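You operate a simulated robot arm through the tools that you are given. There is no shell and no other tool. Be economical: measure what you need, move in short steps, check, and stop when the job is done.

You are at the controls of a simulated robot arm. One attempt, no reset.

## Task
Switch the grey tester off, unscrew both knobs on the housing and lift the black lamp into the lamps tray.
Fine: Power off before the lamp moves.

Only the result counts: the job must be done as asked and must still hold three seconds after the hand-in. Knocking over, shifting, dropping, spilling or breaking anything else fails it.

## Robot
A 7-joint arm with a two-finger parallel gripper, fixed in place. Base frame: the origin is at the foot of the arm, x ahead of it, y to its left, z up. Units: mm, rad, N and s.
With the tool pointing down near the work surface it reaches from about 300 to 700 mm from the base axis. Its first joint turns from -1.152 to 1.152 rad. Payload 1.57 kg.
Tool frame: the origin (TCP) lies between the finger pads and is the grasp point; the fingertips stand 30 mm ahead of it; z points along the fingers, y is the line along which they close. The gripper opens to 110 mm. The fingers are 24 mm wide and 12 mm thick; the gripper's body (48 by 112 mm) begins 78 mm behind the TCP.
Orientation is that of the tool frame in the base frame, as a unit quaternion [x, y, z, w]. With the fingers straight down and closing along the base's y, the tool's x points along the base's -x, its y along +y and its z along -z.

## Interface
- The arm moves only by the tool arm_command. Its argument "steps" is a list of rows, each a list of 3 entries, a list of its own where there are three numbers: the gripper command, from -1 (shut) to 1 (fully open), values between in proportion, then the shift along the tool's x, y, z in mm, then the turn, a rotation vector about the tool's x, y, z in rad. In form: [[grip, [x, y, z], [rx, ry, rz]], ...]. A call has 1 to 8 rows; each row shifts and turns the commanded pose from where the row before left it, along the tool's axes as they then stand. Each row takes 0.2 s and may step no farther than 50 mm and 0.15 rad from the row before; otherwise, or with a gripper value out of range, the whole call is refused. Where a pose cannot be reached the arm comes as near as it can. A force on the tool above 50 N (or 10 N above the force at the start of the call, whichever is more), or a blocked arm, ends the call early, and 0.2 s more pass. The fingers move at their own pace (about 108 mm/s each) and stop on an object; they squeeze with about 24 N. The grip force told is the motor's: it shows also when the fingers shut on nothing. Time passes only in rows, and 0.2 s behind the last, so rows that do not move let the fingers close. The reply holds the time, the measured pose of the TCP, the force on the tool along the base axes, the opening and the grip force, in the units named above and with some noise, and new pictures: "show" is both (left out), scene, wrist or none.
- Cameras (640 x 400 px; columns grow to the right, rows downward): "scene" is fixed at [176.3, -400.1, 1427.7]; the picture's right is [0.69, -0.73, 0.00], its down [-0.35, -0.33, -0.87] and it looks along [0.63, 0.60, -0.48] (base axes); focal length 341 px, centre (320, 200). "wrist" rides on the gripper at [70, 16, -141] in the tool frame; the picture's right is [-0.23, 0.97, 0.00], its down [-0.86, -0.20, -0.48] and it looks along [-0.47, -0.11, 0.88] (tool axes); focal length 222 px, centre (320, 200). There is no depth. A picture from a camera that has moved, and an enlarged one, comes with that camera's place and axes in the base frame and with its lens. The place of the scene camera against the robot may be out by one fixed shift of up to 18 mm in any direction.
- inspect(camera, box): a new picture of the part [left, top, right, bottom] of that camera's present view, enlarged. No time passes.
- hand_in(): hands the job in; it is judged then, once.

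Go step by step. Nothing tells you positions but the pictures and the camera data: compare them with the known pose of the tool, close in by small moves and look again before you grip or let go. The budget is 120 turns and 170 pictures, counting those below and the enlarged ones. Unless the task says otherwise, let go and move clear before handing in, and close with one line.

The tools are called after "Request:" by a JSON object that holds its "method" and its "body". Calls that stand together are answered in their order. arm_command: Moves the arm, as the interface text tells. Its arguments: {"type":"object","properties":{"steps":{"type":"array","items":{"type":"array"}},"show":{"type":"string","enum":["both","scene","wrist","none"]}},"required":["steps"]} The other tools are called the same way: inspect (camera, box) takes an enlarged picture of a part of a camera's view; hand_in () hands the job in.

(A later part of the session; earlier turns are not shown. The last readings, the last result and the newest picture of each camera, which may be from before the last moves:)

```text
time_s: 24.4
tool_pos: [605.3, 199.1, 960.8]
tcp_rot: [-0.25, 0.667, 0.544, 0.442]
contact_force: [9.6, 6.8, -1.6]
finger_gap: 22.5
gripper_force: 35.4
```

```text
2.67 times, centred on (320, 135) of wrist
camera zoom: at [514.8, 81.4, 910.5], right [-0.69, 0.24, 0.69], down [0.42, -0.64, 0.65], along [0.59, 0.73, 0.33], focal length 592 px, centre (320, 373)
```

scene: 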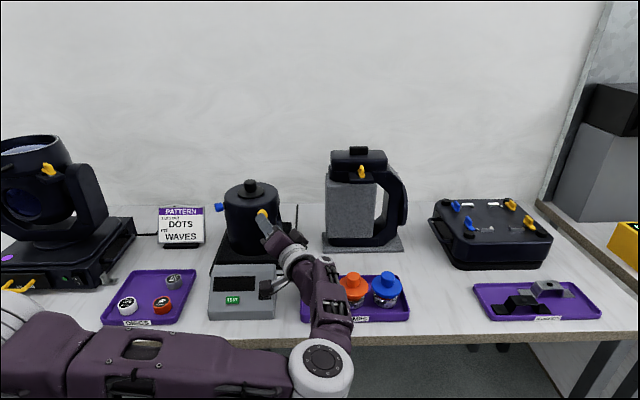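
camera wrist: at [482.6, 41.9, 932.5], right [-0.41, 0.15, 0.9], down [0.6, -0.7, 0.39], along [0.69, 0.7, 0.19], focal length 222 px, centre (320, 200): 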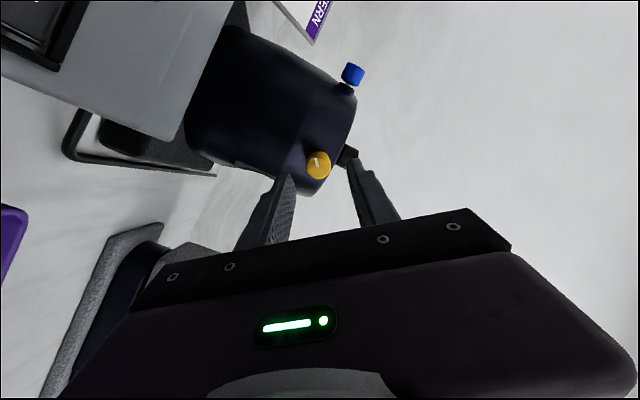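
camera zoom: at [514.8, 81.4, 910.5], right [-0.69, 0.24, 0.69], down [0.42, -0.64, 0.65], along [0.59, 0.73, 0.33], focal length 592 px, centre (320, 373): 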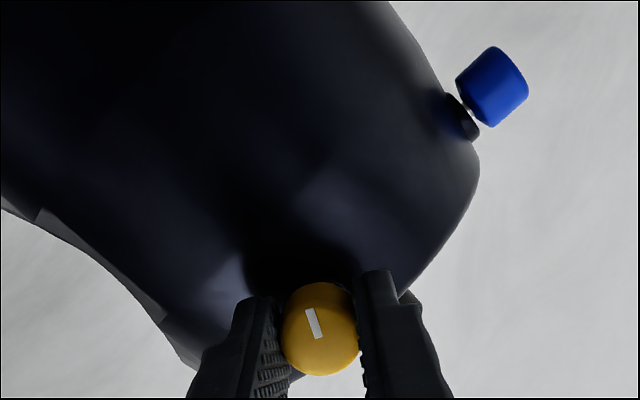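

Request:
{"method": "arm_command", "body": {"steps": [[-1, [0, 0, -0.2], [0, 0, -0.12]], [-1, [0, 0, -0.3], [0, 0, -0.12]], [-1, [0, 0, -0.3], [0, 0, -0.12]], [-1, [0, 0, -0.3], [0, 0, -0.12]], [-1, [0, 0, -0.3], [0, 0, -0.12]], [-1, [0, 0, -0.3], [0, 0, -0.12]], [-1, [0, 0, -0.3], [0, 0, -0.12]], [-1, [0, 0, -0.3], [0, 0, -0.12]]], "show": "none"}}

Request:
{"method": "inspect", "body": {"camera": "wrist", "box": [220, 60, 420, 210]}}

```text
time_s: 26.2
tool_pos: [604.6, 195.7, 961.7]
tcp_rot: [-0.53, 0.476, 0.277, 0.645]
contact_force: [18.4, 13.7, -5.5]
finger_gap: 23.0
gripper_force: 35.2
```

```text
2.67 times, centred on (320, 135) of wrist
camera zoom: at [574.9, 58.7, 892.9], right [-0.93, 0.31, -0.2], down [-0.32, -0.38, 0.87], along [0.19, 0.87, 0.45], focal length 592 px, centre (320, 373)
```

zoom: 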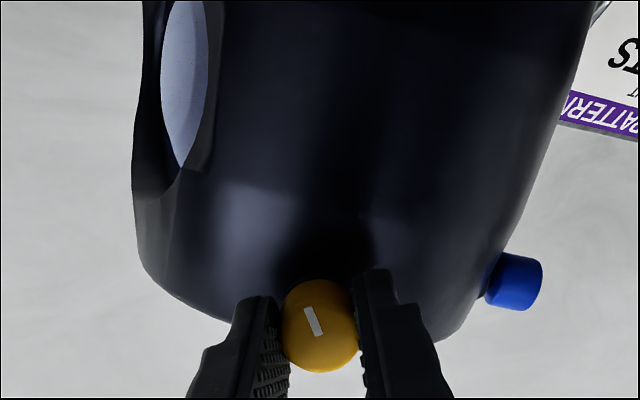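

Request:
{"method": "arm_command", "body": {"steps": [[-1, [0.6, -1.2, 0], [0, 0, -0.1]], [-1, [0, 0, -0.3], [0, 0, -0.12]], [-1, [0, 0, -0.3], [0, 0, -0.12]], [-1, [0, 0, -0.3], [0, 0, -0.12]], [-1, [0, 0, -0.3], [0, 0, -0.12]], [-1, [0, 0, -0.3], [0, 0, -0.12]], [-1, [0, 0, -0.3], [0, 0, -0.12]], [-1, [0, 0, -0.3], [0, 0, -0.12]]], "show": "none"}}

Request:
{"method": "inspect", "body": {"camera": "wrist", "box": [220, 60, 420, 210]}}

```text
time_s: 28.0
tool_pos: [604.7, 195.0, 960.4]
tcp_rot: [-0.689, 0.182, -0.044, 0.7]
contact_force: [8.5, 21.6, -0.7]
finger_gap: 22.6
gripper_force: 35.2
```

```text
2.67 times, centred on (320, 135) of wrist
camera zoom: at [623.0, 41.7, 933.5], right [-0.4, 0.12, -0.91], down [-0.91, -0.2, 0.37], along [-0.14, 0.97, 0.18], focal length 592 px, centre (320, 373)
```

zoom: 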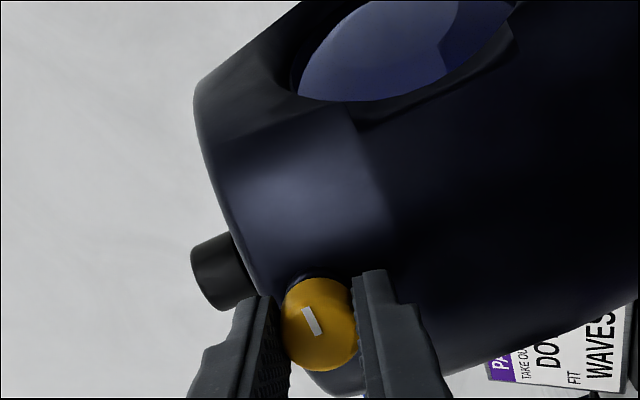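

Request:
{"method": "arm_command", "body": {"steps": [[-1, [0, 0, 1], [0, 0, -0.12]], [-1, [0, 0, 0], [0, 0, -0.12]], [-1, [0, 0, 0], [0, 0, -0.12]], [-1, [0, 0, 0], [0, 0, -0.12]], [-1, [0, 0, 0], [0, 0, -0.1]]], "show": "none"}}

Request:
{"method": "arm_command", "body": {"steps": [[-0.2, [0, 0, 0], [0, 0, 0]], [-0.2, [0, 0, 0], [0, 0, 0]], [-0.2, [0, 0, -20], [0, 0, 0]], [-0.2, [0, 0, -20], [0, 0, 0.1]]]}}

Request:
{"method": "inspect", "body": {"camera": "wrist", "box": [220, 60, 420, 210]}}

Request:
{"method": "inspect", "body": {"camera": "scene", "box": [210, 160, 340, 260]}}

```text
time_s: 29.2
tool_pos: [604.3, 195.6, 962.0]
tcp_rot: [0.712, 0.023, 0.241, -0.659]
contact_force: [-9.3, 2.1, -0.7]
finger_gap: 22.0
gripper_force: 35.0
```

```text
time_s: 30.2
tool_pos: [592.4, 156.3, 962.4]
tcp_rot: [0.713, -0.014, 0.209, -0.669]
contact_force: [-0.6, -0.5, 0.3]
finger_gap: 44.0
gripper_force: 0.0
camera wrist: at [616.4, 2.2, 967.7], right [0.05, -0.03, -1.0], down [-0.98, -0.18, -0.04], along [-0.18, 0.98, -0.04], focal length 222 px, centre (320, 200)
```

scene: 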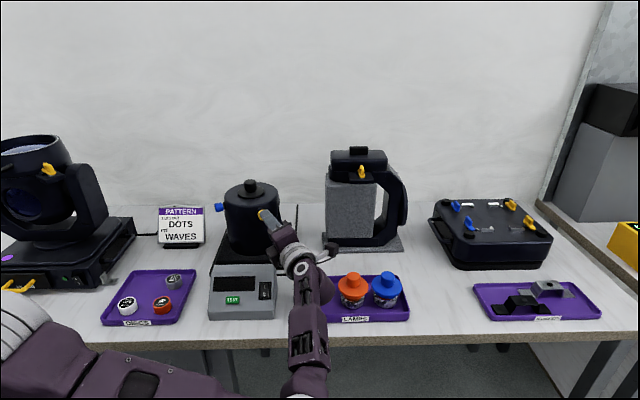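
wrist: 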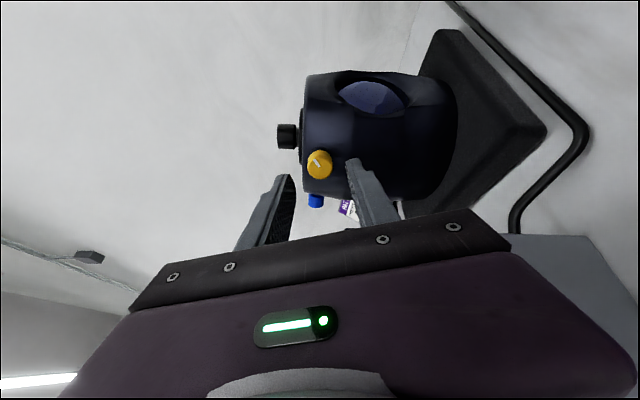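

```text
2.67 times, centred on (320, 135) of wrist
camera zoom: at [616.4, 2.2, 967.7], right [0.05, -0.03, -1.0], down [-0.98, -0.18, -0.04], along [-0.18, 0.98, -0.04], focal length 592 px, centre (320, 373)
```

zoom: 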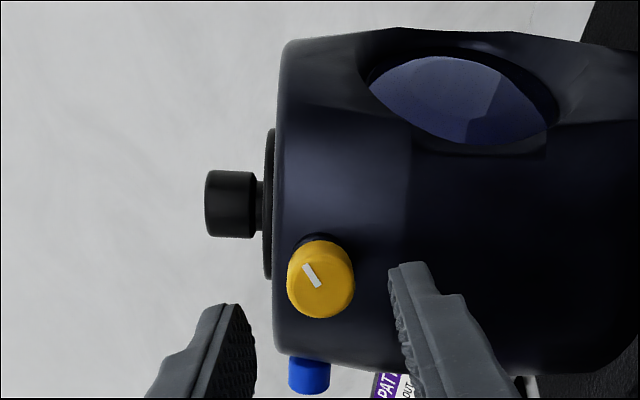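

```text
4.00 times, centred on (275, 210) of scene
camera zoom: at [176.3, -400.1, 1427.7], right [0.69, -0.73, 0.0], down [-0.35, -0.33, -0.87], along [0.63, 0.6, -0.48], focal length 1365 px, centre (500, 160)
```

zoom: 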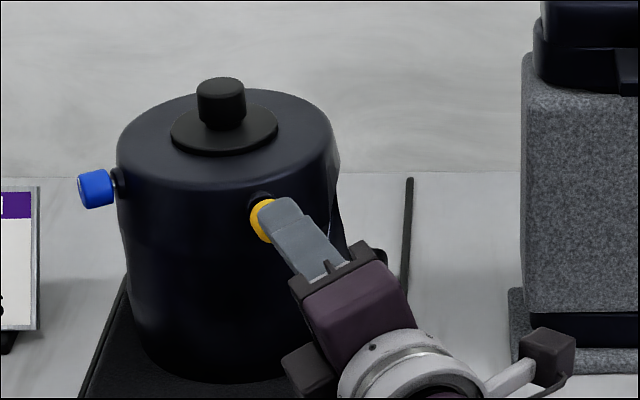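

The knob has turned roughly 280° so far and is backing out. I'll wind back for a third stroke.

Request:
{"method": "arm_command", "body": {"steps": [[-0.2, [0, 0, -8], [0, 0, 0.15]], [-0.2, [0, 0, 0], [0, 0, 0.15]], [-0.2, [0, 0, 0], [0, 0, 0.15]], [-0.2, [0, 0, 0], [0, 0, 0.15]], [-0.2, [0, 0, 0], [0, 0, 0.15]], [-0.2, [0, 0, 0], [0, 0, 0.15]], [-0.2, [0, 0, 0], [0, 0, 0.15]], [-0.2, [0, 0, 0], [0, 0, 0.15]]], "show": "none"}}

Request:
{"method": "arm_command", "body": {"steps": [[-0.2, [0, 0, 0], [0, 0, 0.15]], [-0.2, [0, 0, 0], [0, 0, 0.15]], [-0.2, [0, 0, 0], [0, 0, 0.15]], [-0.2, [0, 0, 0], [0, 0, 0.15]], [-0.2, [0, 0, 0], [0, 0, 0.15]], [-0.2, [0, 0, 0], [0, 0, 0.15]], [-0.2, [0, 0, 0], [0, 0, 0.15]], [-0.2, [0, 0, 0], [0, 0, 0.15]]], "show": "none"}}

Request:
{"method": "arm_command", "body": {"steps": [[-0.2, [0, 0, 0], [0, 0, 0.15]], [-0.2, [0, 0, 0], [0, 0, 0.15]], [-0.2, [0, 0, 0], [0, 0, 0.15]], [-0.2, [0, 0, 0], [0, 0, 0.15]]], "show": "none"}}

Request:
{"method": "inspect", "body": {"camera": "wrist", "box": [220, 60, 420, 210]}}

Request:
{"method": "inspect", "body": {"camera": "scene", "box": [210, 160, 340, 260]}}

```text
time_s: 32.0
tool_pos: [589.8, 148.8, 961.9]
tcp_rot: [-0.58, 0.414, 0.208, 0.67]
contact_force: [0.3, -0.8, 0.8]
finger_gap: 43.9
gripper_force: 0.1
```

```text
time_s: 33.8
tool_pos: [589.8, 149.3, 962.5]
tcp_rot: [-0.244, 0.67, 0.548, 0.437]
contact_force: [-0.2, -0.2, -0.8]
finger_gap: 44.0
gripper_force: 0.1
```

```text
time_s: 34.8
tool_pos: [589.7, 149.3, 961.8]
tcp_rot: [-0.038, 0.712, 0.653, 0.256]
contact_force: [-0.5, -0.1, 0.7]
finger_gap: 44.0
gripper_force: 0.1
```

```text
2.67 times, centred on (320, 135) of wrist
camera zoom: at [479.8, 39.3, 950.0], right [-0.18, 0.08, 0.98], down [0.67, -0.72, 0.18], along [0.72, 0.69, 0.08], focal length 592 px, centre (320, 373)
```

zoom: 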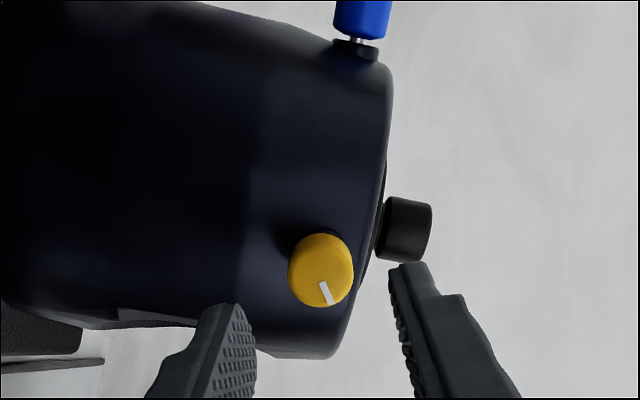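

```text
4.00 times, centred on (275, 210) of scene
camera zoom: at [176.3, -400.1, 1427.7], right [0.69, -0.73, 0.0], down [-0.35, -0.33, -0.87], along [0.63, 0.6, -0.48], focal length 1365 px, centre (500, 160)
```

zoom: 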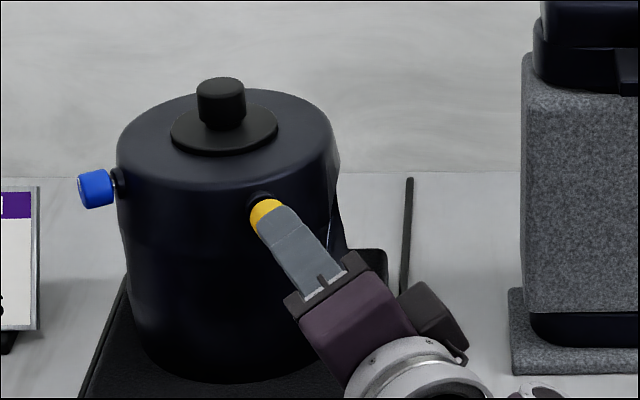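

Request:
{"method": "arm_command", "body": {"steps": [[-0.2, [0.5, 0, 25], [0, 0, 0]], [-0.2, [0, 0, 24], [0, 0, 0]], [-1, [0, 0, 0], [0, 0, 0]], [-1, [0, 0, 0], [0, 0, 0]], [-1, [0, 0, -0.2], [0, 0, -0.12]], [-1, [0, 0, -0.2], [0, 0, -0.12]], [-1, [0, 0, -0.2], [0, 0, -0.12]], [-1, [0, 0, -0.2], [0, 0, -0.12]]], "show": "none"}}

Request:
{"method": "arm_command", "body": {"steps": [[-1, [0, 0, -0.2], [0, 0, -0.12]], [-1, [0, 0, -0.2], [0, 0, -0.12]], [-1, [0, 0, -0.2], [0, 0, -0.12]], [-1, [0, 0, -0.2], [0, 0, -0.12]], [-1, [0, 0, -0.2], [0, 0, -0.12]], [-1, [0, 0, -0.2], [0, 0, -0.12]], [-1, [0, 0, -0.2], [0, 0, -0.12]], [-1, [0, 0, -0.2], [0, 0, -0.12]]], "show": "none"}}

Request:
{"method": "inspect", "body": {"camera": "wrist", "box": [220, 60, 420, 210]}}

Request:
{"method": "inspect", "body": {"camera": "scene", "box": [210, 160, 340, 260]}}

```text
time_s: 36.6
tool_pos: [604.8, 195.9, 960.5]
tcp_rot: [-0.207, 0.682, 0.574, 0.404]
contact_force: [4.5, 5.0, 10.7]
finger_gap: 22.4
gripper_force: 35.1
```

```text
time_s: 38.4
tool_pos: [603.4, 194.3, 960.5]
tcp_rot: [-0.498, 0.51, 0.321, 0.624]
contact_force: [3.1, 6.4, -0.9]
finger_gap: 22.5
gripper_force: 35.0
```

```text
2.67 times, centred on (320, 135) of wrist
camera zoom: at [565.0, 59.0, 891.3], right [-0.95, 0.31, -0.07], down [-0.2, -0.42, 0.88], along [0.25, 0.85, 0.46], focal length 592 px, centre (320, 373)
```

zoom: 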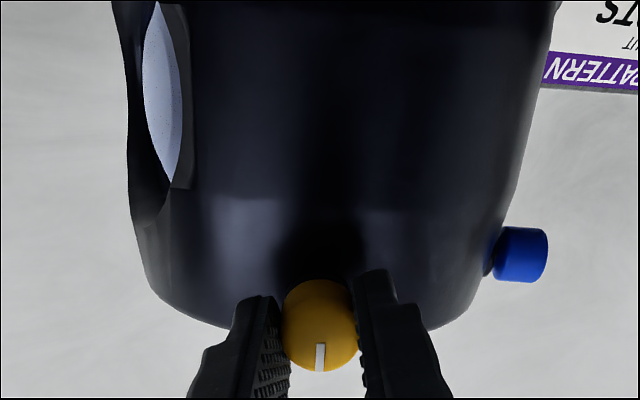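

```text
4.00 times, centred on (275, 210) of scene
camera zoom: at [176.4, -399.9, 1427.7], right [0.69, -0.73, 0.0], down [-0.35, -0.33, -0.87], along [0.63, 0.6, -0.48], focal length 1365 px, centre (500, 160)
```

zoom: 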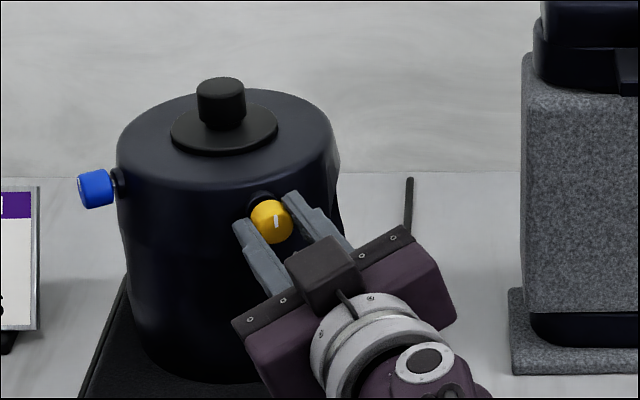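

Request:
{"method": "arm_command", "body": {"steps": [[-1, [0, 0, -0.2], [0, 0, -0.12]], [-1, [0, 0, -0.2], [0, 0, -0.12]], [-1, [0, 0, -0.2], [0, 0, -0.12]], [-1, [0, 0, -0.2], [0, 0, -0.12]]], "show": "none"}}

Request:
{"method": "inspect", "body": {"camera": "wrist", "box": [220, 60, 420, 210]}}

Request:
{"method": "inspect", "body": {"camera": "scene", "box": [210, 160, 340, 260]}}

```text
time_s: 39.4
tool_pos: [603.4, 192.9, 960.3]
tcp_rot: [-0.605, 0.377, 0.164, 0.682]
contact_force: [2.5, 3.5, -0.9]
finger_gap: 22.4
gripper_force: 35.3
```

```text
2.67 times, centred on (320, 135) of wrist
camera zoom: at [595.6, 48.3, 901.9], right [-0.81, 0.26, -0.52], down [-0.58, -0.3, 0.76], along [0.04, 0.92, 0.39], focal length 592 px, centre (320, 373)
```

zoom: 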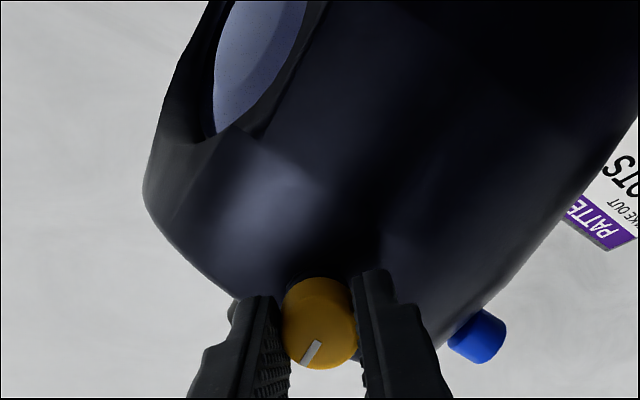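

```text
4.00 times, centred on (275, 210) of scene
camera zoom: at [176.4, -400.0, 1427.7], right [0.69, -0.73, 0.0], down [-0.35, -0.33, -0.87], along [0.63, 0.6, -0.48], focal length 1365 px, centre (500, 160)
```

zoom: 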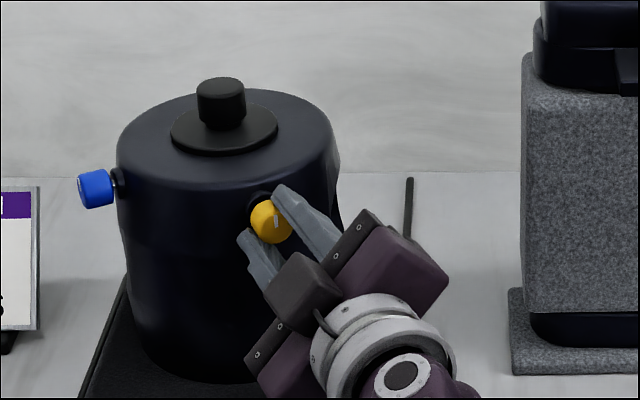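

The marker is back at its starting angle and no longer follows the gripper. So the yellow knob has reached its stop after one full turn. I'll release it, back off, rise and yaw round toward the blue knob.

Request:
{"method": "arm_command", "body": {"steps": [[-0.2, [0, 0, 0], [0, 0, 0]], [-0.2, [0, 0, 0], [0, 0, 0]], [-0.2, [0, 0, -30], [0, 0, 0]], [-0.2, [0, 0, -40], [0, 0, 0]], [-0.2, [0, 0, 0], [0, 0, 0.13]], [-0.2, [0, 0, 0], [0, 0, 0.13]], [-0.2, [0, 0, 0], [0, 0, 0.13]], [-0.2, [0, 0, 0], [0, 0, 0.13]]], "show": "none"}}

Request:
{"method": "arm_command", "body": {"steps": [[-0.2, [0, 0, 0], [0, 0, 0.13]], [-0.2, [0, 0, 0], [0, 0, 0.13]], [-0.2, [0, 0, 0], [0, 0, 0.12]], [-0.2, [-45, 0, 0], [0, 0, 0]], [-0.2, [-45, 0, 0], [0, 0, 0]], [-0.2, [-45, 0, 0], [0, 0, 0]]]}}

Request:
{"method": "inspect", "body": {"camera": "scene", "box": [210, 160, 340, 260]}}

```text
time_s: 41.2
tool_pos: [582.2, 126.5, 963.0]
tcp_rot: [-0.487, 0.521, 0.335, 0.616]
contact_force: [0.8, -0.2, -0.2]
finger_gap: 43.8
gripper_force: 0.1
```

```text
time_s: 42.6
tool_pos: [597.1, 124.5, 1096.6]
tcp_rot: [-0.379, 0.604, 0.445, 0.542]
contact_force: [0.2, -0.1, 0.5]
finger_gap: 43.7
gripper_force: 0.0
camera wrist: at [530.7, -0.7, 1031.3], right [-0.89, 0.3, 0.35], down [0.14, -0.54, 0.83], along [0.44, 0.79, 0.43], focal length 222 px, centre (320, 200)
```

scene: 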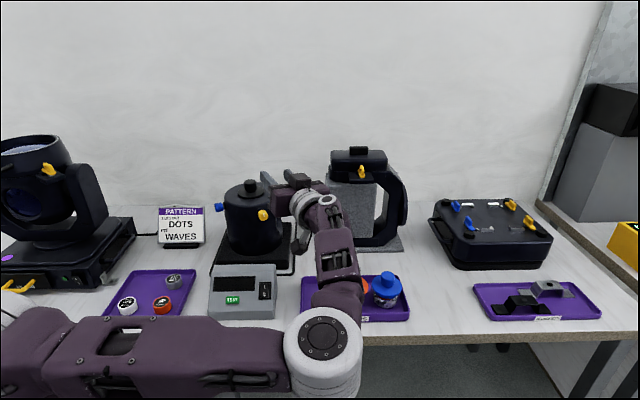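
wrist: 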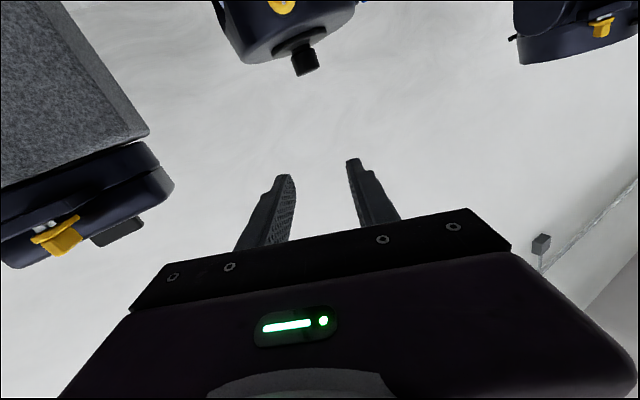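

```text
4.00 times, centred on (275, 210) of scene
camera zoom: at [176.3, -400.1, 1427.7], right [0.69, -0.73, 0.0], down [-0.35, -0.33, -0.87], along [0.63, 0.6, -0.48], focal length 1365 px, centre (500, 160)
```

zoom: 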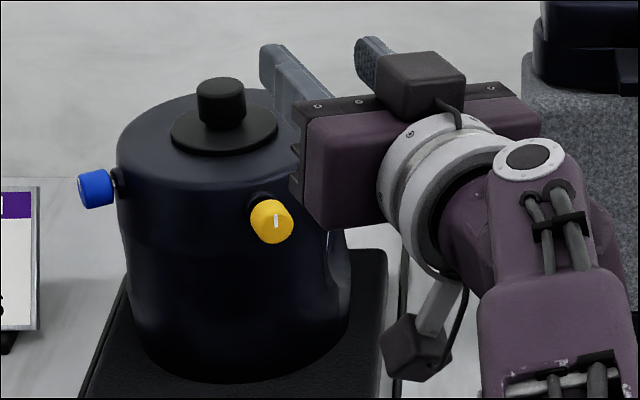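

Request:
{"method": "arm_command", "body": {"steps": [[-0.2, [0, 0, -20], [0, 0, -0.12]], [-0.2, [0, 0, -20], [0.15, 0, 0]], [-0.2, [0, 0, 0], [0.15, 0, 0]], [-0.2, [0, 0, 0], [0.15, 0, 0]], [-0.2, [0, 0, 0], [0.15, 0, 0]], [-0.2, [0, 0, 0], [0.15, 0, 0]], [-0.2, [0, 0, 0], [0.15, 0, 0]], [-0.2, [0, 0, 0], [0.15, 0, 0]]], "show": "scene"}}

Request:
{"method": "arm_command", "body": {"steps": [[-0.2, [0, 0, 0], [0.15, 0, 0]], [-0.2, [0, 0, 0], [0.15, 0, 0]], [-0.2, [0, 0, 0], [0.15, 0, 0]], [-0.2, [0, 0, -20], [0.07, 0, 0]]], "show": "scene"}}

```text
time_s: 44.4
tool_pos: [584.1, 85.4, 1096.8]
tcp_rot: [-0.075, 0.707, 0.066, 0.7]
contact_force: [0.4, 0.4, 0.9]
finger_gap: 44.1
gripper_force: 0.1
```

scene: 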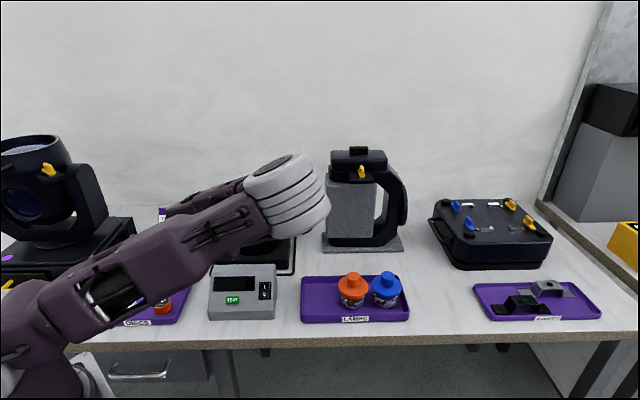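

```text
time_s: 45.4
tool_pos: [565.8, 89.9, 1097.5]
tcp_rot: [0.108, 0.7, -0.118, 0.696]
contact_force: [0.1, -1.1, 1.4]
finger_gap: 44.0
gripper_force: 0.0
```

scene: 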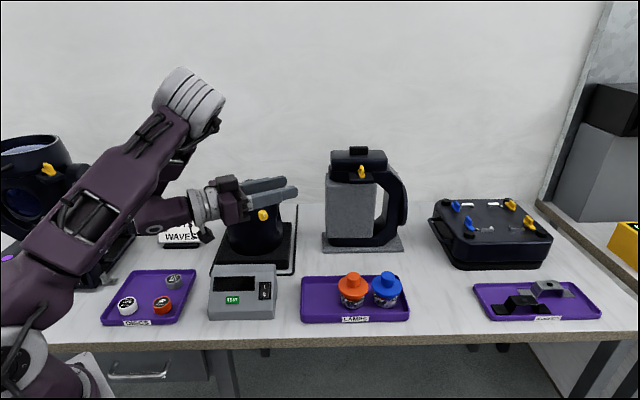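

Request:
{"method": "arm_command", "body": {"steps": [[-0.2, [0, 0, -45], [0, 0, 0]], [-0.2, [0, 0, -45], [0, 0, 0]], [-0.2, [0, 20, -45], [0, 0, 0]], [-0.2, [0, 20, -45], [0, 0, 0]], [-0.2, [0, 47, -11], [0, 0, 0]], [-0.2, [0, 47, -11], [0, 0, 0]], [-0.2, [0, 47, 0], [0, 0, 0]], [-0.2, [0, 46, 0], [0, 0, 0]]]}}

Request:
{"method": "inspect", "body": {"camera": "wrist", "box": [220, 0, 420, 150]}}

```text
time_s: 47.2
tool_pos: [445.7, 369.6, 1093.9]
tcp_rot: [0.105, 0.7, -0.117, 0.696]
contact_force: [-0.2, 0.1, -0.1]
finger_gap: 44.3
gripper_force: 0.0
camera wrist: at [318.0, 430.6, 1024.3], right [0.31, 0.93, 0.21], down [-0.51, -0.03, 0.86], along [0.8, -0.37, 0.46], focal length 222 px, centre (320, 200)
```

scene: 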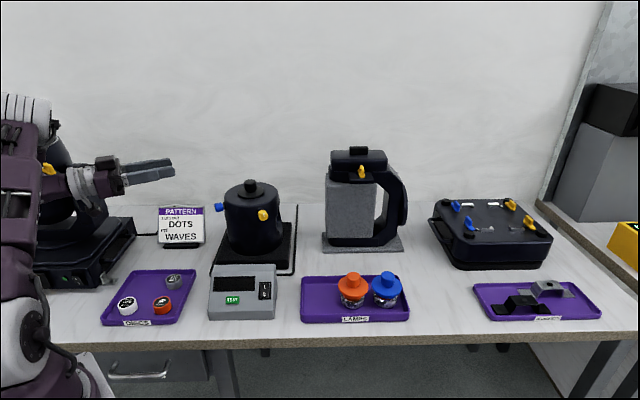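
wrist: 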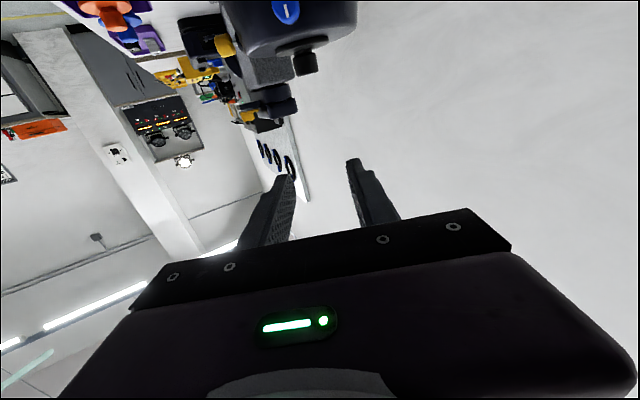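

```text
2.67 times, centred on (320, 75) of wrist
camera zoom: at [318.0, 430.6, 1024.3], right [0.31, 0.93, 0.21], down [-0.51, -0.03, 0.86], along [0.8, -0.37, 0.46], focal length 592 px, centre (320, 533)
```

zoom: 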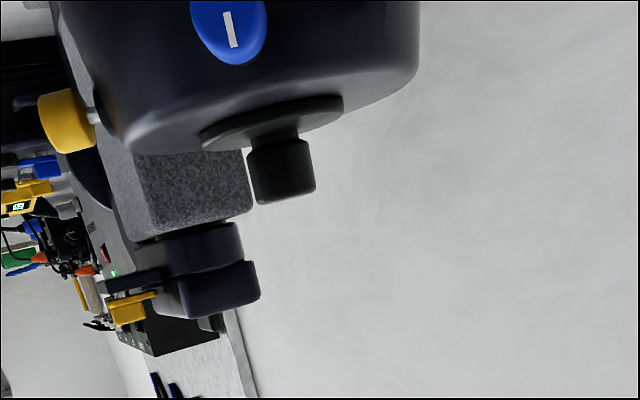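

Request:
{"method": "arm_command", "body": {"steps": [[-0.2, [0, 0, 40], [0, 0, 0]], [-0.2, [43, 0, 0], [0, 0, 0]], [-0.2, [43, 0, 0], [0, 0, 0]], [-0.2, [42, 0, 0], [0, 0, 0]], [-0.2, [0, 0, 0], [0, 0, 0]]]}}

Request:
{"method": "inspect", "body": {"camera": "wrist", "box": [220, 60, 420, 210]}}

```text
time_s: 48.4
tool_pos: [483.6, 354.3, 966.5]
tcp_rot: [0.107, 0.7, -0.117, 0.696]
contact_force: [0.3, 0.2, 0.0]
finger_gap: 44.0
gripper_force: 0.1
camera wrist: at [354.4, 416.1, 896.6], right [0.31, 0.93, 0.21], down [-0.51, -0.03, 0.86], along [0.8, -0.37, 0.46], focal length 222 px, centre (320, 200)
```

scene: 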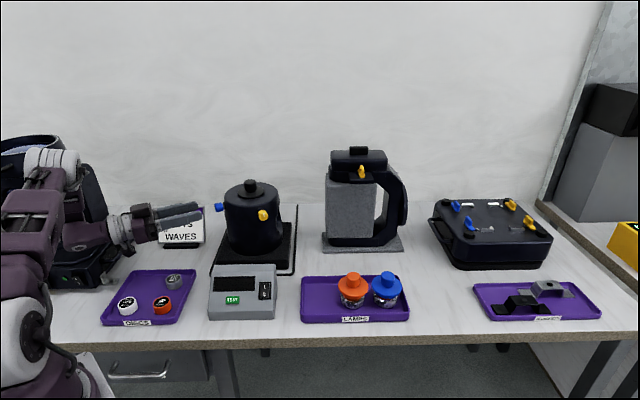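
wrist: 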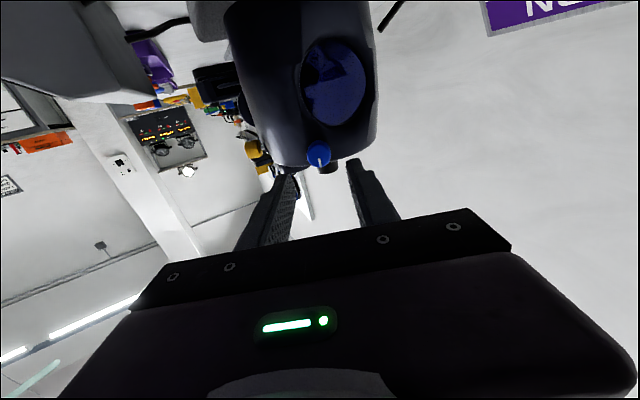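

```text
2.67 times, centred on (320, 135) of wrist
camera zoom: at [354.4, 416.1, 896.6], right [0.31, 0.93, 0.21], down [-0.51, -0.03, 0.86], along [0.8, -0.37, 0.46], focal length 592 px, centre (320, 373)
```

zoom: 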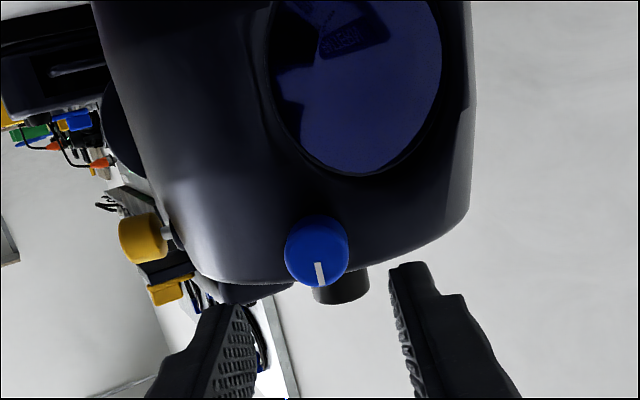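

Request:
{"method": "arm_command", "body": {"steps": [[-0.2, [4, -0.5, 25], [0, 0, 0]], [-0.2, [0, 0, 25], [0, 0, 0]], [-0.2, [0, 0, 0], [0, 0, 0]]], "show": "none"}}

Request:
{"method": "inspect", "body": {"camera": "wrist", "box": [220, 60, 420, 210]}}

Request:
{"method": "inspect", "body": {"camera": "scene", "box": [150, 160, 280, 260]}}

```text
time_s: 49.2
tool_pos: [530.8, 339.3, 962.2]
tcp_rot: [0.108, 0.7, -0.118, 0.696]
contact_force: [-1.0, -0.6, 0.0]
finger_gap: 44.0
gripper_force: 0.1
```

```text
2.67 times, centred on (320, 135) of wrist
camera zoom: at [402.2, 399.7, 892.6], right [0.31, 0.93, 0.21], down [-0.51, -0.03, 0.86], along [0.8, -0.37, 0.46], focal length 592 px, centre (320, 373)
```

zoom: 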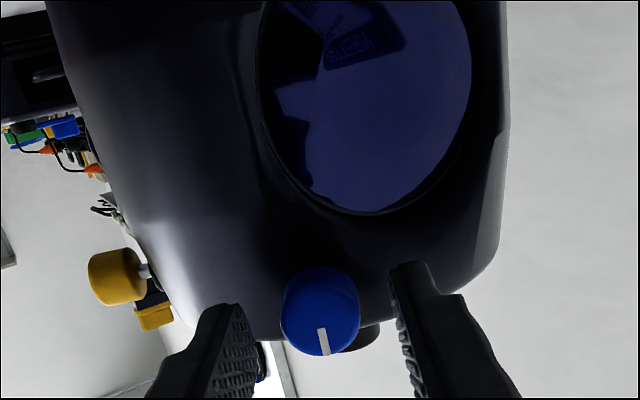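

```text
4.00 times, centred on (215, 210) of scene
camera zoom: at [176.3, -400.1, 1427.7], right [0.69, -0.73, 0.0], down [-0.35, -0.33, -0.87], along [0.63, 0.6, -0.48], focal length 1365 px, centre (740, 160)
```

zoom: 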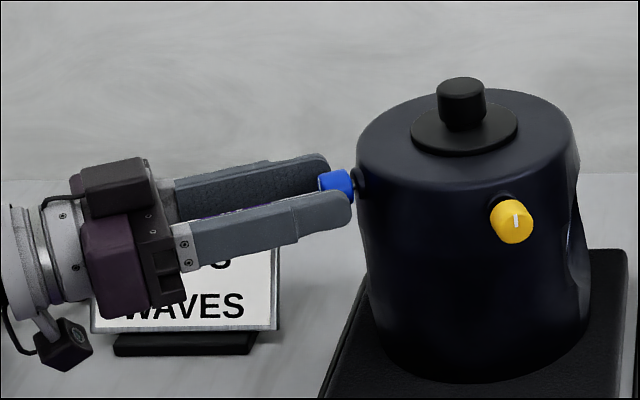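

The fingers straddle the blue knob. I'll roll the wrist positive first to get a long stroke, then move in and grip.

Request:
{"method": "arm_command", "body": {"steps": [[-0.2, [0, 0, -8], [0, 0, 0.15]], [-0.2, [0, 0, 0], [0, 0, 0.15]], [-0.2, [0, 0, 0], [0, 0, 0.15]], [-0.2, [0, 0, 0], [0, 0, 0.15]], [-0.2, [0, 0, 0], [0, 0, 0.15]], [-0.2, [0, 0, 0], [0, 0, 0.15]], [-0.2, [0, 0, 0], [0, 0, 0.15]]]}}

Request:
{"method": "inspect", "body": {"camera": "wrist", "box": [220, 60, 420, 210]}}

```text
time_s: 50.8
tool_pos: [521.6, 342.7, 961.8]
tcp_rot: [0.445, 0.552, 0.248, 0.661]
contact_force: [0.4, -0.2, 0.4]
finger_gap: 44.0
gripper_force: 0.0
camera wrist: at [410.8, 452.7, 940.5], right [0.1, 0.28, 0.95], down [-0.72, -0.64, 0.27], along [0.69, -0.71, 0.14], focal length 222 px, centre (320, 200)
```

scene: 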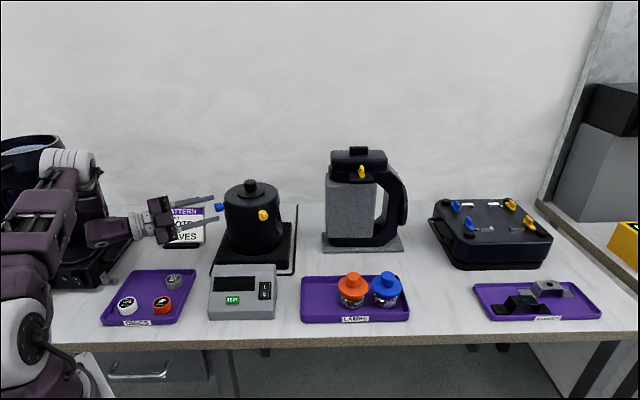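
wrist: 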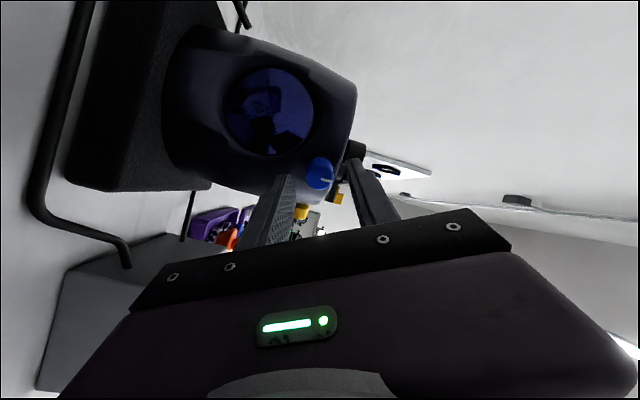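

```text
2.67 times, centred on (320, 135) of wrist
camera zoom: at [410.8, 452.7, 940.5], right [0.1, 0.28, 0.95], down [-0.72, -0.64, 0.27], along [0.69, -0.71, 0.14], focal length 592 px, centre (320, 373)
```

zoom: 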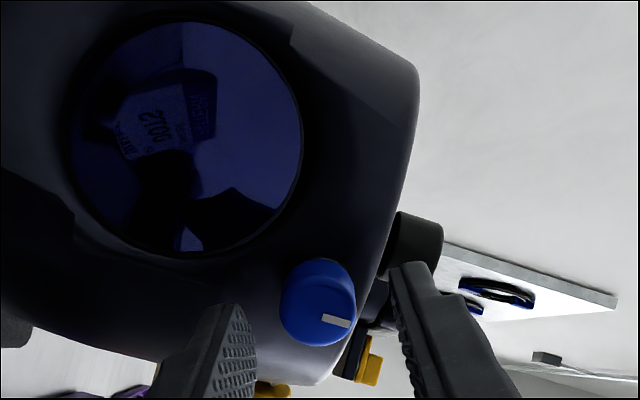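

Request:
{"method": "arm_command", "body": {"steps": [[-0.2, [-1, -1, 15], [0, 0, 0]], [-0.2, [0, 0, 12], [0, 0, 0]], [-1, [0, 0, 0], [0, 0, 0]], [-1, [0, 0, 0], [0, 0, 0]], [-1, [0, 0, 0], [0, 0, -0.1]], [-1, [0, 0, -0.3], [0, 0, -0.12]], [-1, [0, 0, -0.3], [0, 0, -0.12]]], "show": "none"}}

Request:
{"method": "inspect", "body": {"camera": "wrist", "box": [220, 60, 420, 210]}}

```text
time_s: 51.4
tool_pos: [539.0, 333.4, 958.9]
tcp_rot: [0.445, 0.556, 0.242, 0.659]
contact_force: [-23.6, -5.7, 1.7]
finger_gap: 31.4
gripper_force: 22.4
stopped in row 3: the force on the tool passed its limit (the readings are from after the stop); the commanded pose is now the measured one
```

```text
2.67 times, centred on (320, 135) of wrist
camera zoom: at [429.3, 444.5, 937.6], right [0.11, 0.29, 0.95], down [-0.72, -0.64, 0.28], along [0.69, -0.71, 0.14], focal length 592 px, centre (320, 373)
```

zoom: 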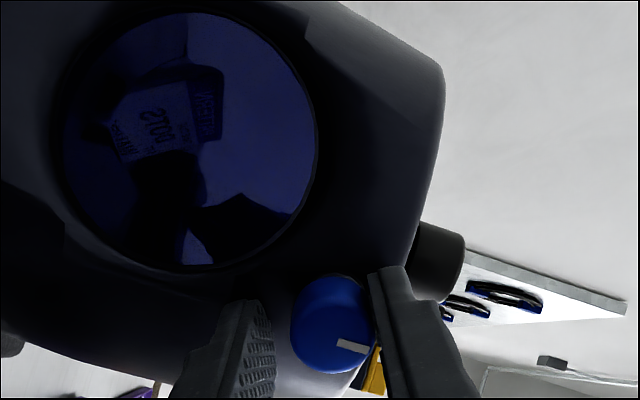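

A finger met the lens bezel, so I'll open, back off a few mm, re-centre and grip with less overlap.

Request:
{"method": "arm_command", "body": {"steps": [[-0.2, [0, 0, -5], [0, 0, 0]], [-0.2, [-1, 3, 0], [0, 0, 0]], [-0.2, [0, 0, 0], [0, 0, 0]]], "show": "none"}}

Request:
{"method": "inspect", "body": {"camera": "wrist", "box": [220, 60, 420, 210]}}

Request:
{"method": "inspect", "body": {"camera": "scene", "box": [150, 160, 280, 260]}}

```text
time_s: 52.2
tool_pos: [537.0, 335.0, 963.5]
tcp_rot: [0.445, 0.555, 0.243, 0.66]
contact_force: [-0.2, 0.2, -0.2]
finger_gap: 44.1
gripper_force: 0.1
```

```text
2.67 times, centred on (320, 135) of wrist
camera zoom: at [426.3, 446.9, 941.7], right [0.11, 0.29, 0.95], down [-0.72, -0.64, 0.27], along [0.69, -0.71, 0.14], focal length 592 px, centre (320, 373)
```

zoom: 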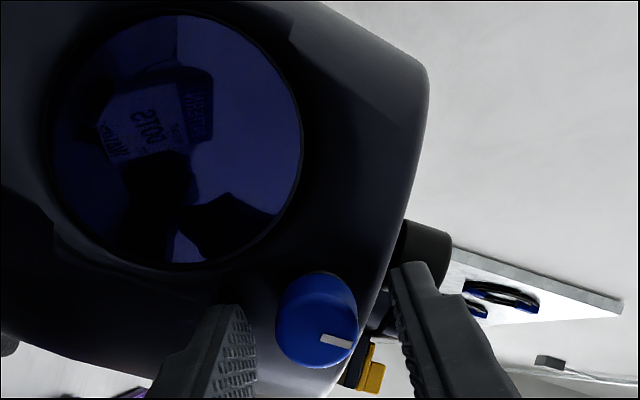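

```text
4.00 times, centred on (215, 210) of scene
camera zoom: at [176.3, -400.1, 1427.7], right [0.69, -0.73, 0.0], down [-0.35, -0.33, -0.87], along [0.63, 0.6, -0.48], focal length 1365 px, centre (740, 160)
```

zoom: 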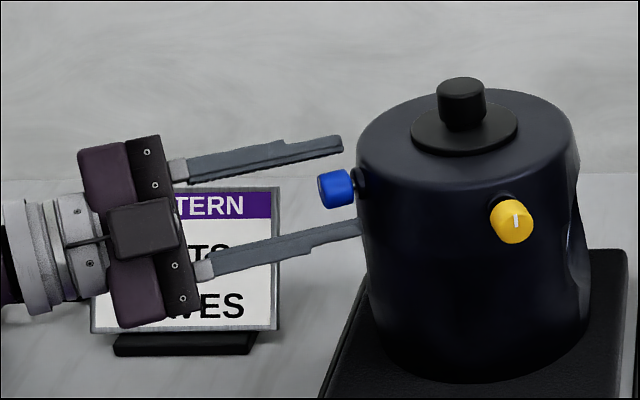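

Request:
{"method": "arm_command", "body": {"steps": [[-0.2, [0, -1, 0], [0, 0, 0]], [-1, [0, 0, 0], [0, 0, 0]], [-1, [0, 0, 0], [0, 0, 0]], [-1, [0, 0, 0], [0, 0, -0.1]], [-1, [0, 0, -0.2], [0, 0, -0.12]], [-1, [0, 0, -0.2], [0, 0, -0.12]], [-1, [0, 0, -0.2], [0, 0, -0.12]]], "show": "none"}}

Request:
{"method": "inspect", "body": {"camera": "wrist", "box": [220, 60, 420, 210]}}

Request:
{"method": "inspect", "body": {"camera": "scene", "box": [150, 160, 280, 260]}}

```text
time_s: 53.8
tool_pos: [538.0, 335.6, 963.0]
tcp_rot: [0.306, 0.641, 0.087, 0.699]
contact_force: [6.7, 7.3, 11.9]
finger_gap: 23.0
gripper_force: 35.3
```

```text
2.67 times, centred on (320, 135) of wrist
camera zoom: at [420.3, 431.2, 913.6], right [0.23, 0.66, 0.72], down [-0.65, -0.45, 0.62], along [0.73, -0.6, 0.33], focal length 592 px, centre (320, 373)
```

zoom: 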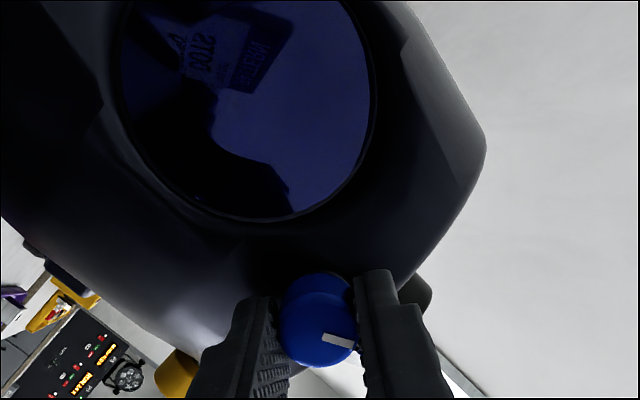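

```text
4.00 times, centred on (215, 210) of scene
camera zoom: at [176.2, -400.0, 1427.7], right [0.69, -0.73, 0.0], down [-0.35, -0.33, -0.87], along [0.63, 0.6, -0.48], focal length 1365 px, centre (740, 160)
```

zoom: 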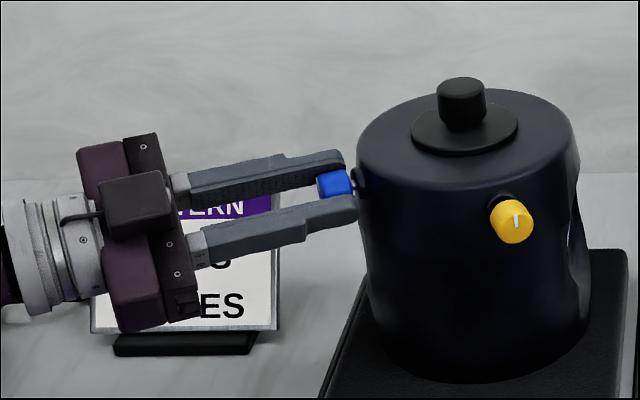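

The blue knob is gripped and turning with the gripper, so I'll continue the stroke.

Request:
{"method": "arm_command", "body": {"steps": [[-1, [0, 0, -0.3], [0, 0, -0.12]], [-1, [0, 0, -0.3], [0, 0, -0.12]], [-1, [0, 0, -0.3], [0, 0, -0.12]], [-1, [0, 0, -0.3], [0, 0, -0.12]], [-1, [0, 0, -0.3], [0, 0, -0.12]], [-1, [0, 0, -0.3], [0, 0, -0.12]], [-1, [0, 0, -0.3], [0, 0, -0.12]]], "show": "none"}}

Request:
{"method": "inspect", "body": {"camera": "wrist", "box": [220, 60, 420, 210]}}

```text
time_s: 55.4
tool_pos: [535.4, 337.3, 961.7]
tcp_rot: [0.015, 0.71, -0.205, 0.673]
contact_force: [22.7, 16.9, 13.1]
finger_gap: 22.7
gripper_force: 35.2
```

```text
2.67 times, centred on (320, 135) of wrist
camera zoom: at [401.5, 380.5, 891.1], right [0.31, 0.95, -0.04], down [-0.43, 0.18, 0.88], along [0.85, -0.25, 0.47], focal length 592 px, centre (320, 373)
```

zoom: 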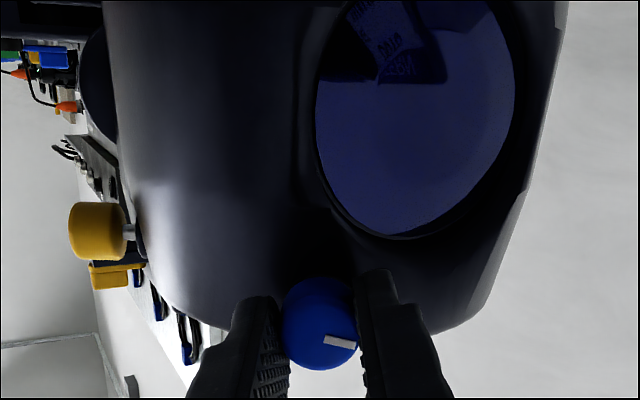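

Request:
{"method": "arm_command", "body": {"steps": [[-1, [-1.2, 1, 0.8], [0, 0, -0.12]], [-1, [0, 0, -0.2], [0, 0, -0.12]], [-1, [0, 0, -0.2], [0, 0, -0.12]], [-1, [0, 0, -0.2], [0, 0, -0.12]], [-1, [0, 0, -0.2], [0, 0, -0.12]], [-1, [0, 0, -0.2], [0, 0, -0.12]], [-1, [0, 0, -0.2], [0, 0, -0.12]], [-1, [0, 0, -0.2], [0, 0, -0.12]]], "show": "none"}}

Request:
{"method": "inspect", "body": {"camera": "wrist", "box": [220, 60, 420, 210]}}

```text
time_s: 57.2
tool_pos: [535.7, 337.7, 960.4]
tcp_rot: [-0.313, 0.639, -0.493, 0.501]
contact_force: [17.1, 15.7, -11.6]
finger_gap: 22.8
gripper_force: 35.4
```

```text
2.67 times, centred on (320, 135) of wrist
camera zoom: at [382.9, 327.2, 924.5], right [0.16, 0.51, -0.84], down [-0.21, 0.85, 0.48], along [0.96, 0.1, 0.24], focal length 592 px, centre (320, 373)
```

zoom: 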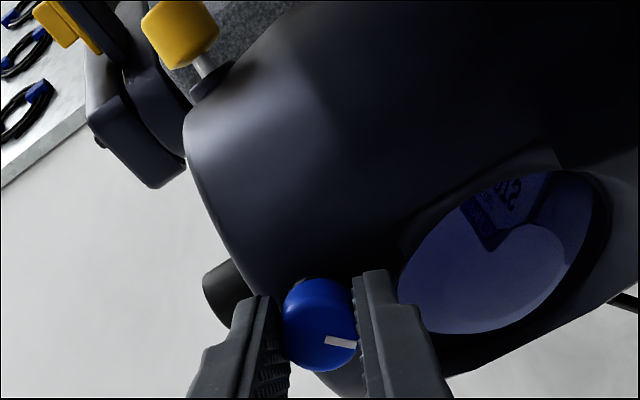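

Request:
{"method": "arm_command", "body": {"steps": [[-1, [-1.2, 1, 0.5], [0, 0, -0.12]], [-1, [0, 0, -0.2], [0, 0, -0.12]], [-1, [0, 0, -0.2], [0, 0, -0.12]], [-1, [0, 0, -0.2], [0, 0, -0.12]], [-1, [0, 0, -0.2], [0, 0, -0.12]], [-1, [0, 0, -0.2], [0, 0, -0.12]], [-1, [0, 0, -0.2], [0, 0, -0.12]], [-1, [0, 0, -0.2], [0, 0, -0.12]]], "show": "scene"}}

Request:
{"method": "inspect", "body": {"camera": "wrist", "box": [220, 60, 420, 210]}}

```text
time_s: 59.0
tool_pos: [534.9, 338.0, 961.9]
tcp_rot: [0.572, -0.423, 0.669, -0.215]
contact_force: [-1.4, -15.5, -14.9]
finger_gap: 22.9
gripper_force: 35.6
```

scene: 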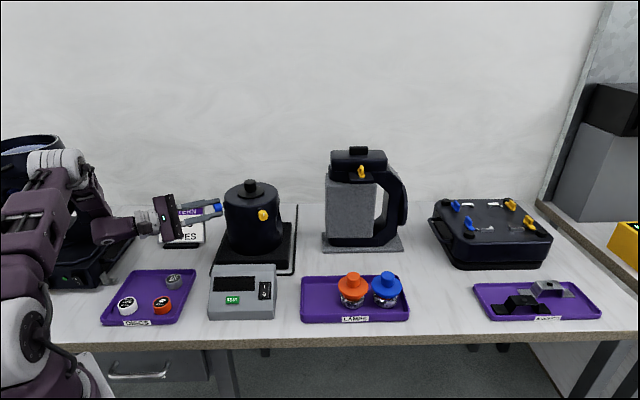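

```text
2.67 times, centred on (320, 135) of wrist
camera zoom: at [381.4, 322.2, 990.1], right [-0.13, -0.36, -0.92], down [-0.2, 0.92, -0.33], along [0.97, 0.14, -0.2], focal length 592 px, centre (320, 373)
```

zoom: 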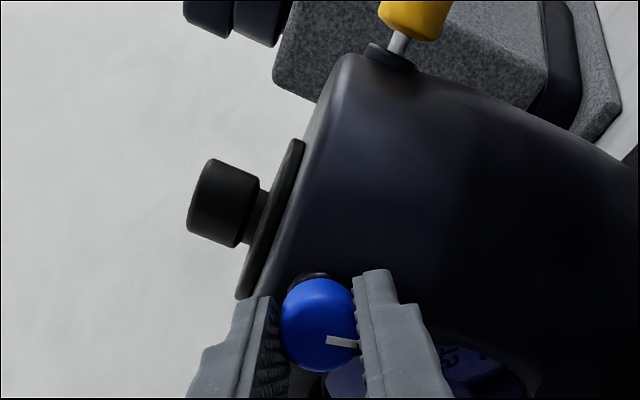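

Request:
{"method": "arm_command", "body": {"steps": [[-1, [0.2, 1.2, 0], [0, 0, -0.12]], [-1, [0, 0, -0.2], [0, 0, -0.12]], [-1, [0, 0, -0.2], [0, 0, -0.12]], [-1, [0, 0, -0.2], [0, 0, -0.12]], [-1, [0, 0, -0.2], [0, 0, -0.12]], [-1, [0, 0, -0.2], [0, 0, -0.12]], [-1, [0, 0, -0.2], [0, 0, -0.12]], [-1, [0, 0, -0.2], [0, 0, -0.12]]], "show": "none"}}

Request:
{"method": "inspect", "body": {"camera": "wrist", "box": [220, 60, 420, 210]}}

```text
time_s: 60.8
tool_pos: [534.1, 338.7, 961.0]
tcp_rot: [0.608, -0.369, 0.686, -0.157]
contact_force: [2.0, -13.5, -3.2]
finger_gap: 22.9
gripper_force: 35.5
out of reach, approached as far as the arm can: row 2, 3, 4, 5, 6, 7, 8
```

```text
2.67 times, centred on (320, 135) of wrist
camera zoom: at [383.0, 327.5, 1001.0], right [-0.18, -0.51, -0.84], down [-0.22, 0.85, -0.47], along [0.96, 0.1, -0.27], focal length 592 px, centre (320, 373)
```

zoom: 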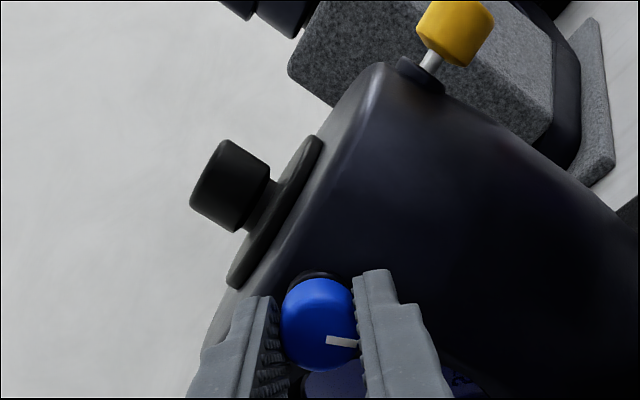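

I've hit the wrist limit after about 190° of turn. I'll release, back off, wind back and go again.

Request:
{"method": "arm_command", "body": {"steps": [[-0.2, [0, 0, 0], [0, 0, 0]], [-0.2, [0, 0, 0], [0, 0, 0]], [-0.2, [0, 0, -25], [0, 0, 0]], [-0.2, [0, 0, 0], [0, 0, 0.15]], [-0.2, [0, 0, 0], [0, 0, 0.15]], [-0.2, [0, 0, 0], [0, 0, 0.15]], [-0.2, [0, 0, 0], [0, 0, 0.15]], [-0.2, [0, 0, 0], [0, 0, 0.15]]], "show": "none"}}

Request:
{"method": "arm_command", "body": {"steps": [[-0.2, [0, 0, 0], [0, 0, 0.15]], [-0.2, [0, 0, 0], [0, 0, 0.15]], [-0.2, [0, 0, 0], [0, 0, 0.15]], [-0.2, [0, 0, 0], [0, 0, 0.15]], [-0.2, [0, 0, 0], [0, 0, 0.15]], [-0.2, [0, 0, 0], [0, 0, 0.15]], [-0.2, [0, 0, 0], [0, 0, 0.15]], [-0.2, [0, 0, 0], [0, 0, 0.15]]], "show": "scene"}}

```text
time_s: 62.6
tool_pos: [510.6, 347.0, 960.7]
tcp_rot: [0.43, -0.567, 0.58, -0.396]
contact_force: [0.4, -0.5, 0.1]
finger_gap: 44.0
gripper_force: 0.0
```

```text
time_s: 64.4
tool_pos: [509.6, 346.1, 961.8]
tcp_rot: [-0.034, 0.71, -0.256, 0.655]
contact_force: [0.6, -0.4, 0.7]
finger_gap: 43.8
gripper_force: 0.2
```

scene: 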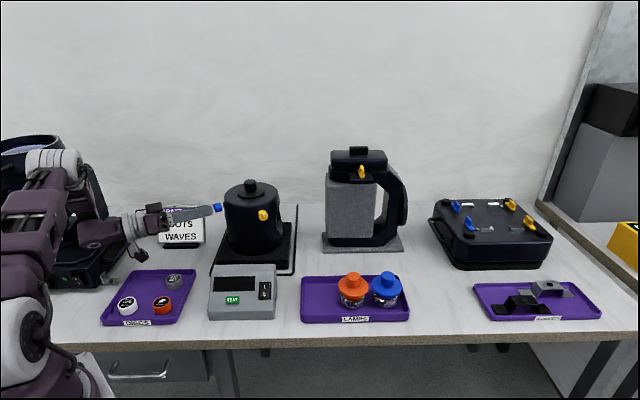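

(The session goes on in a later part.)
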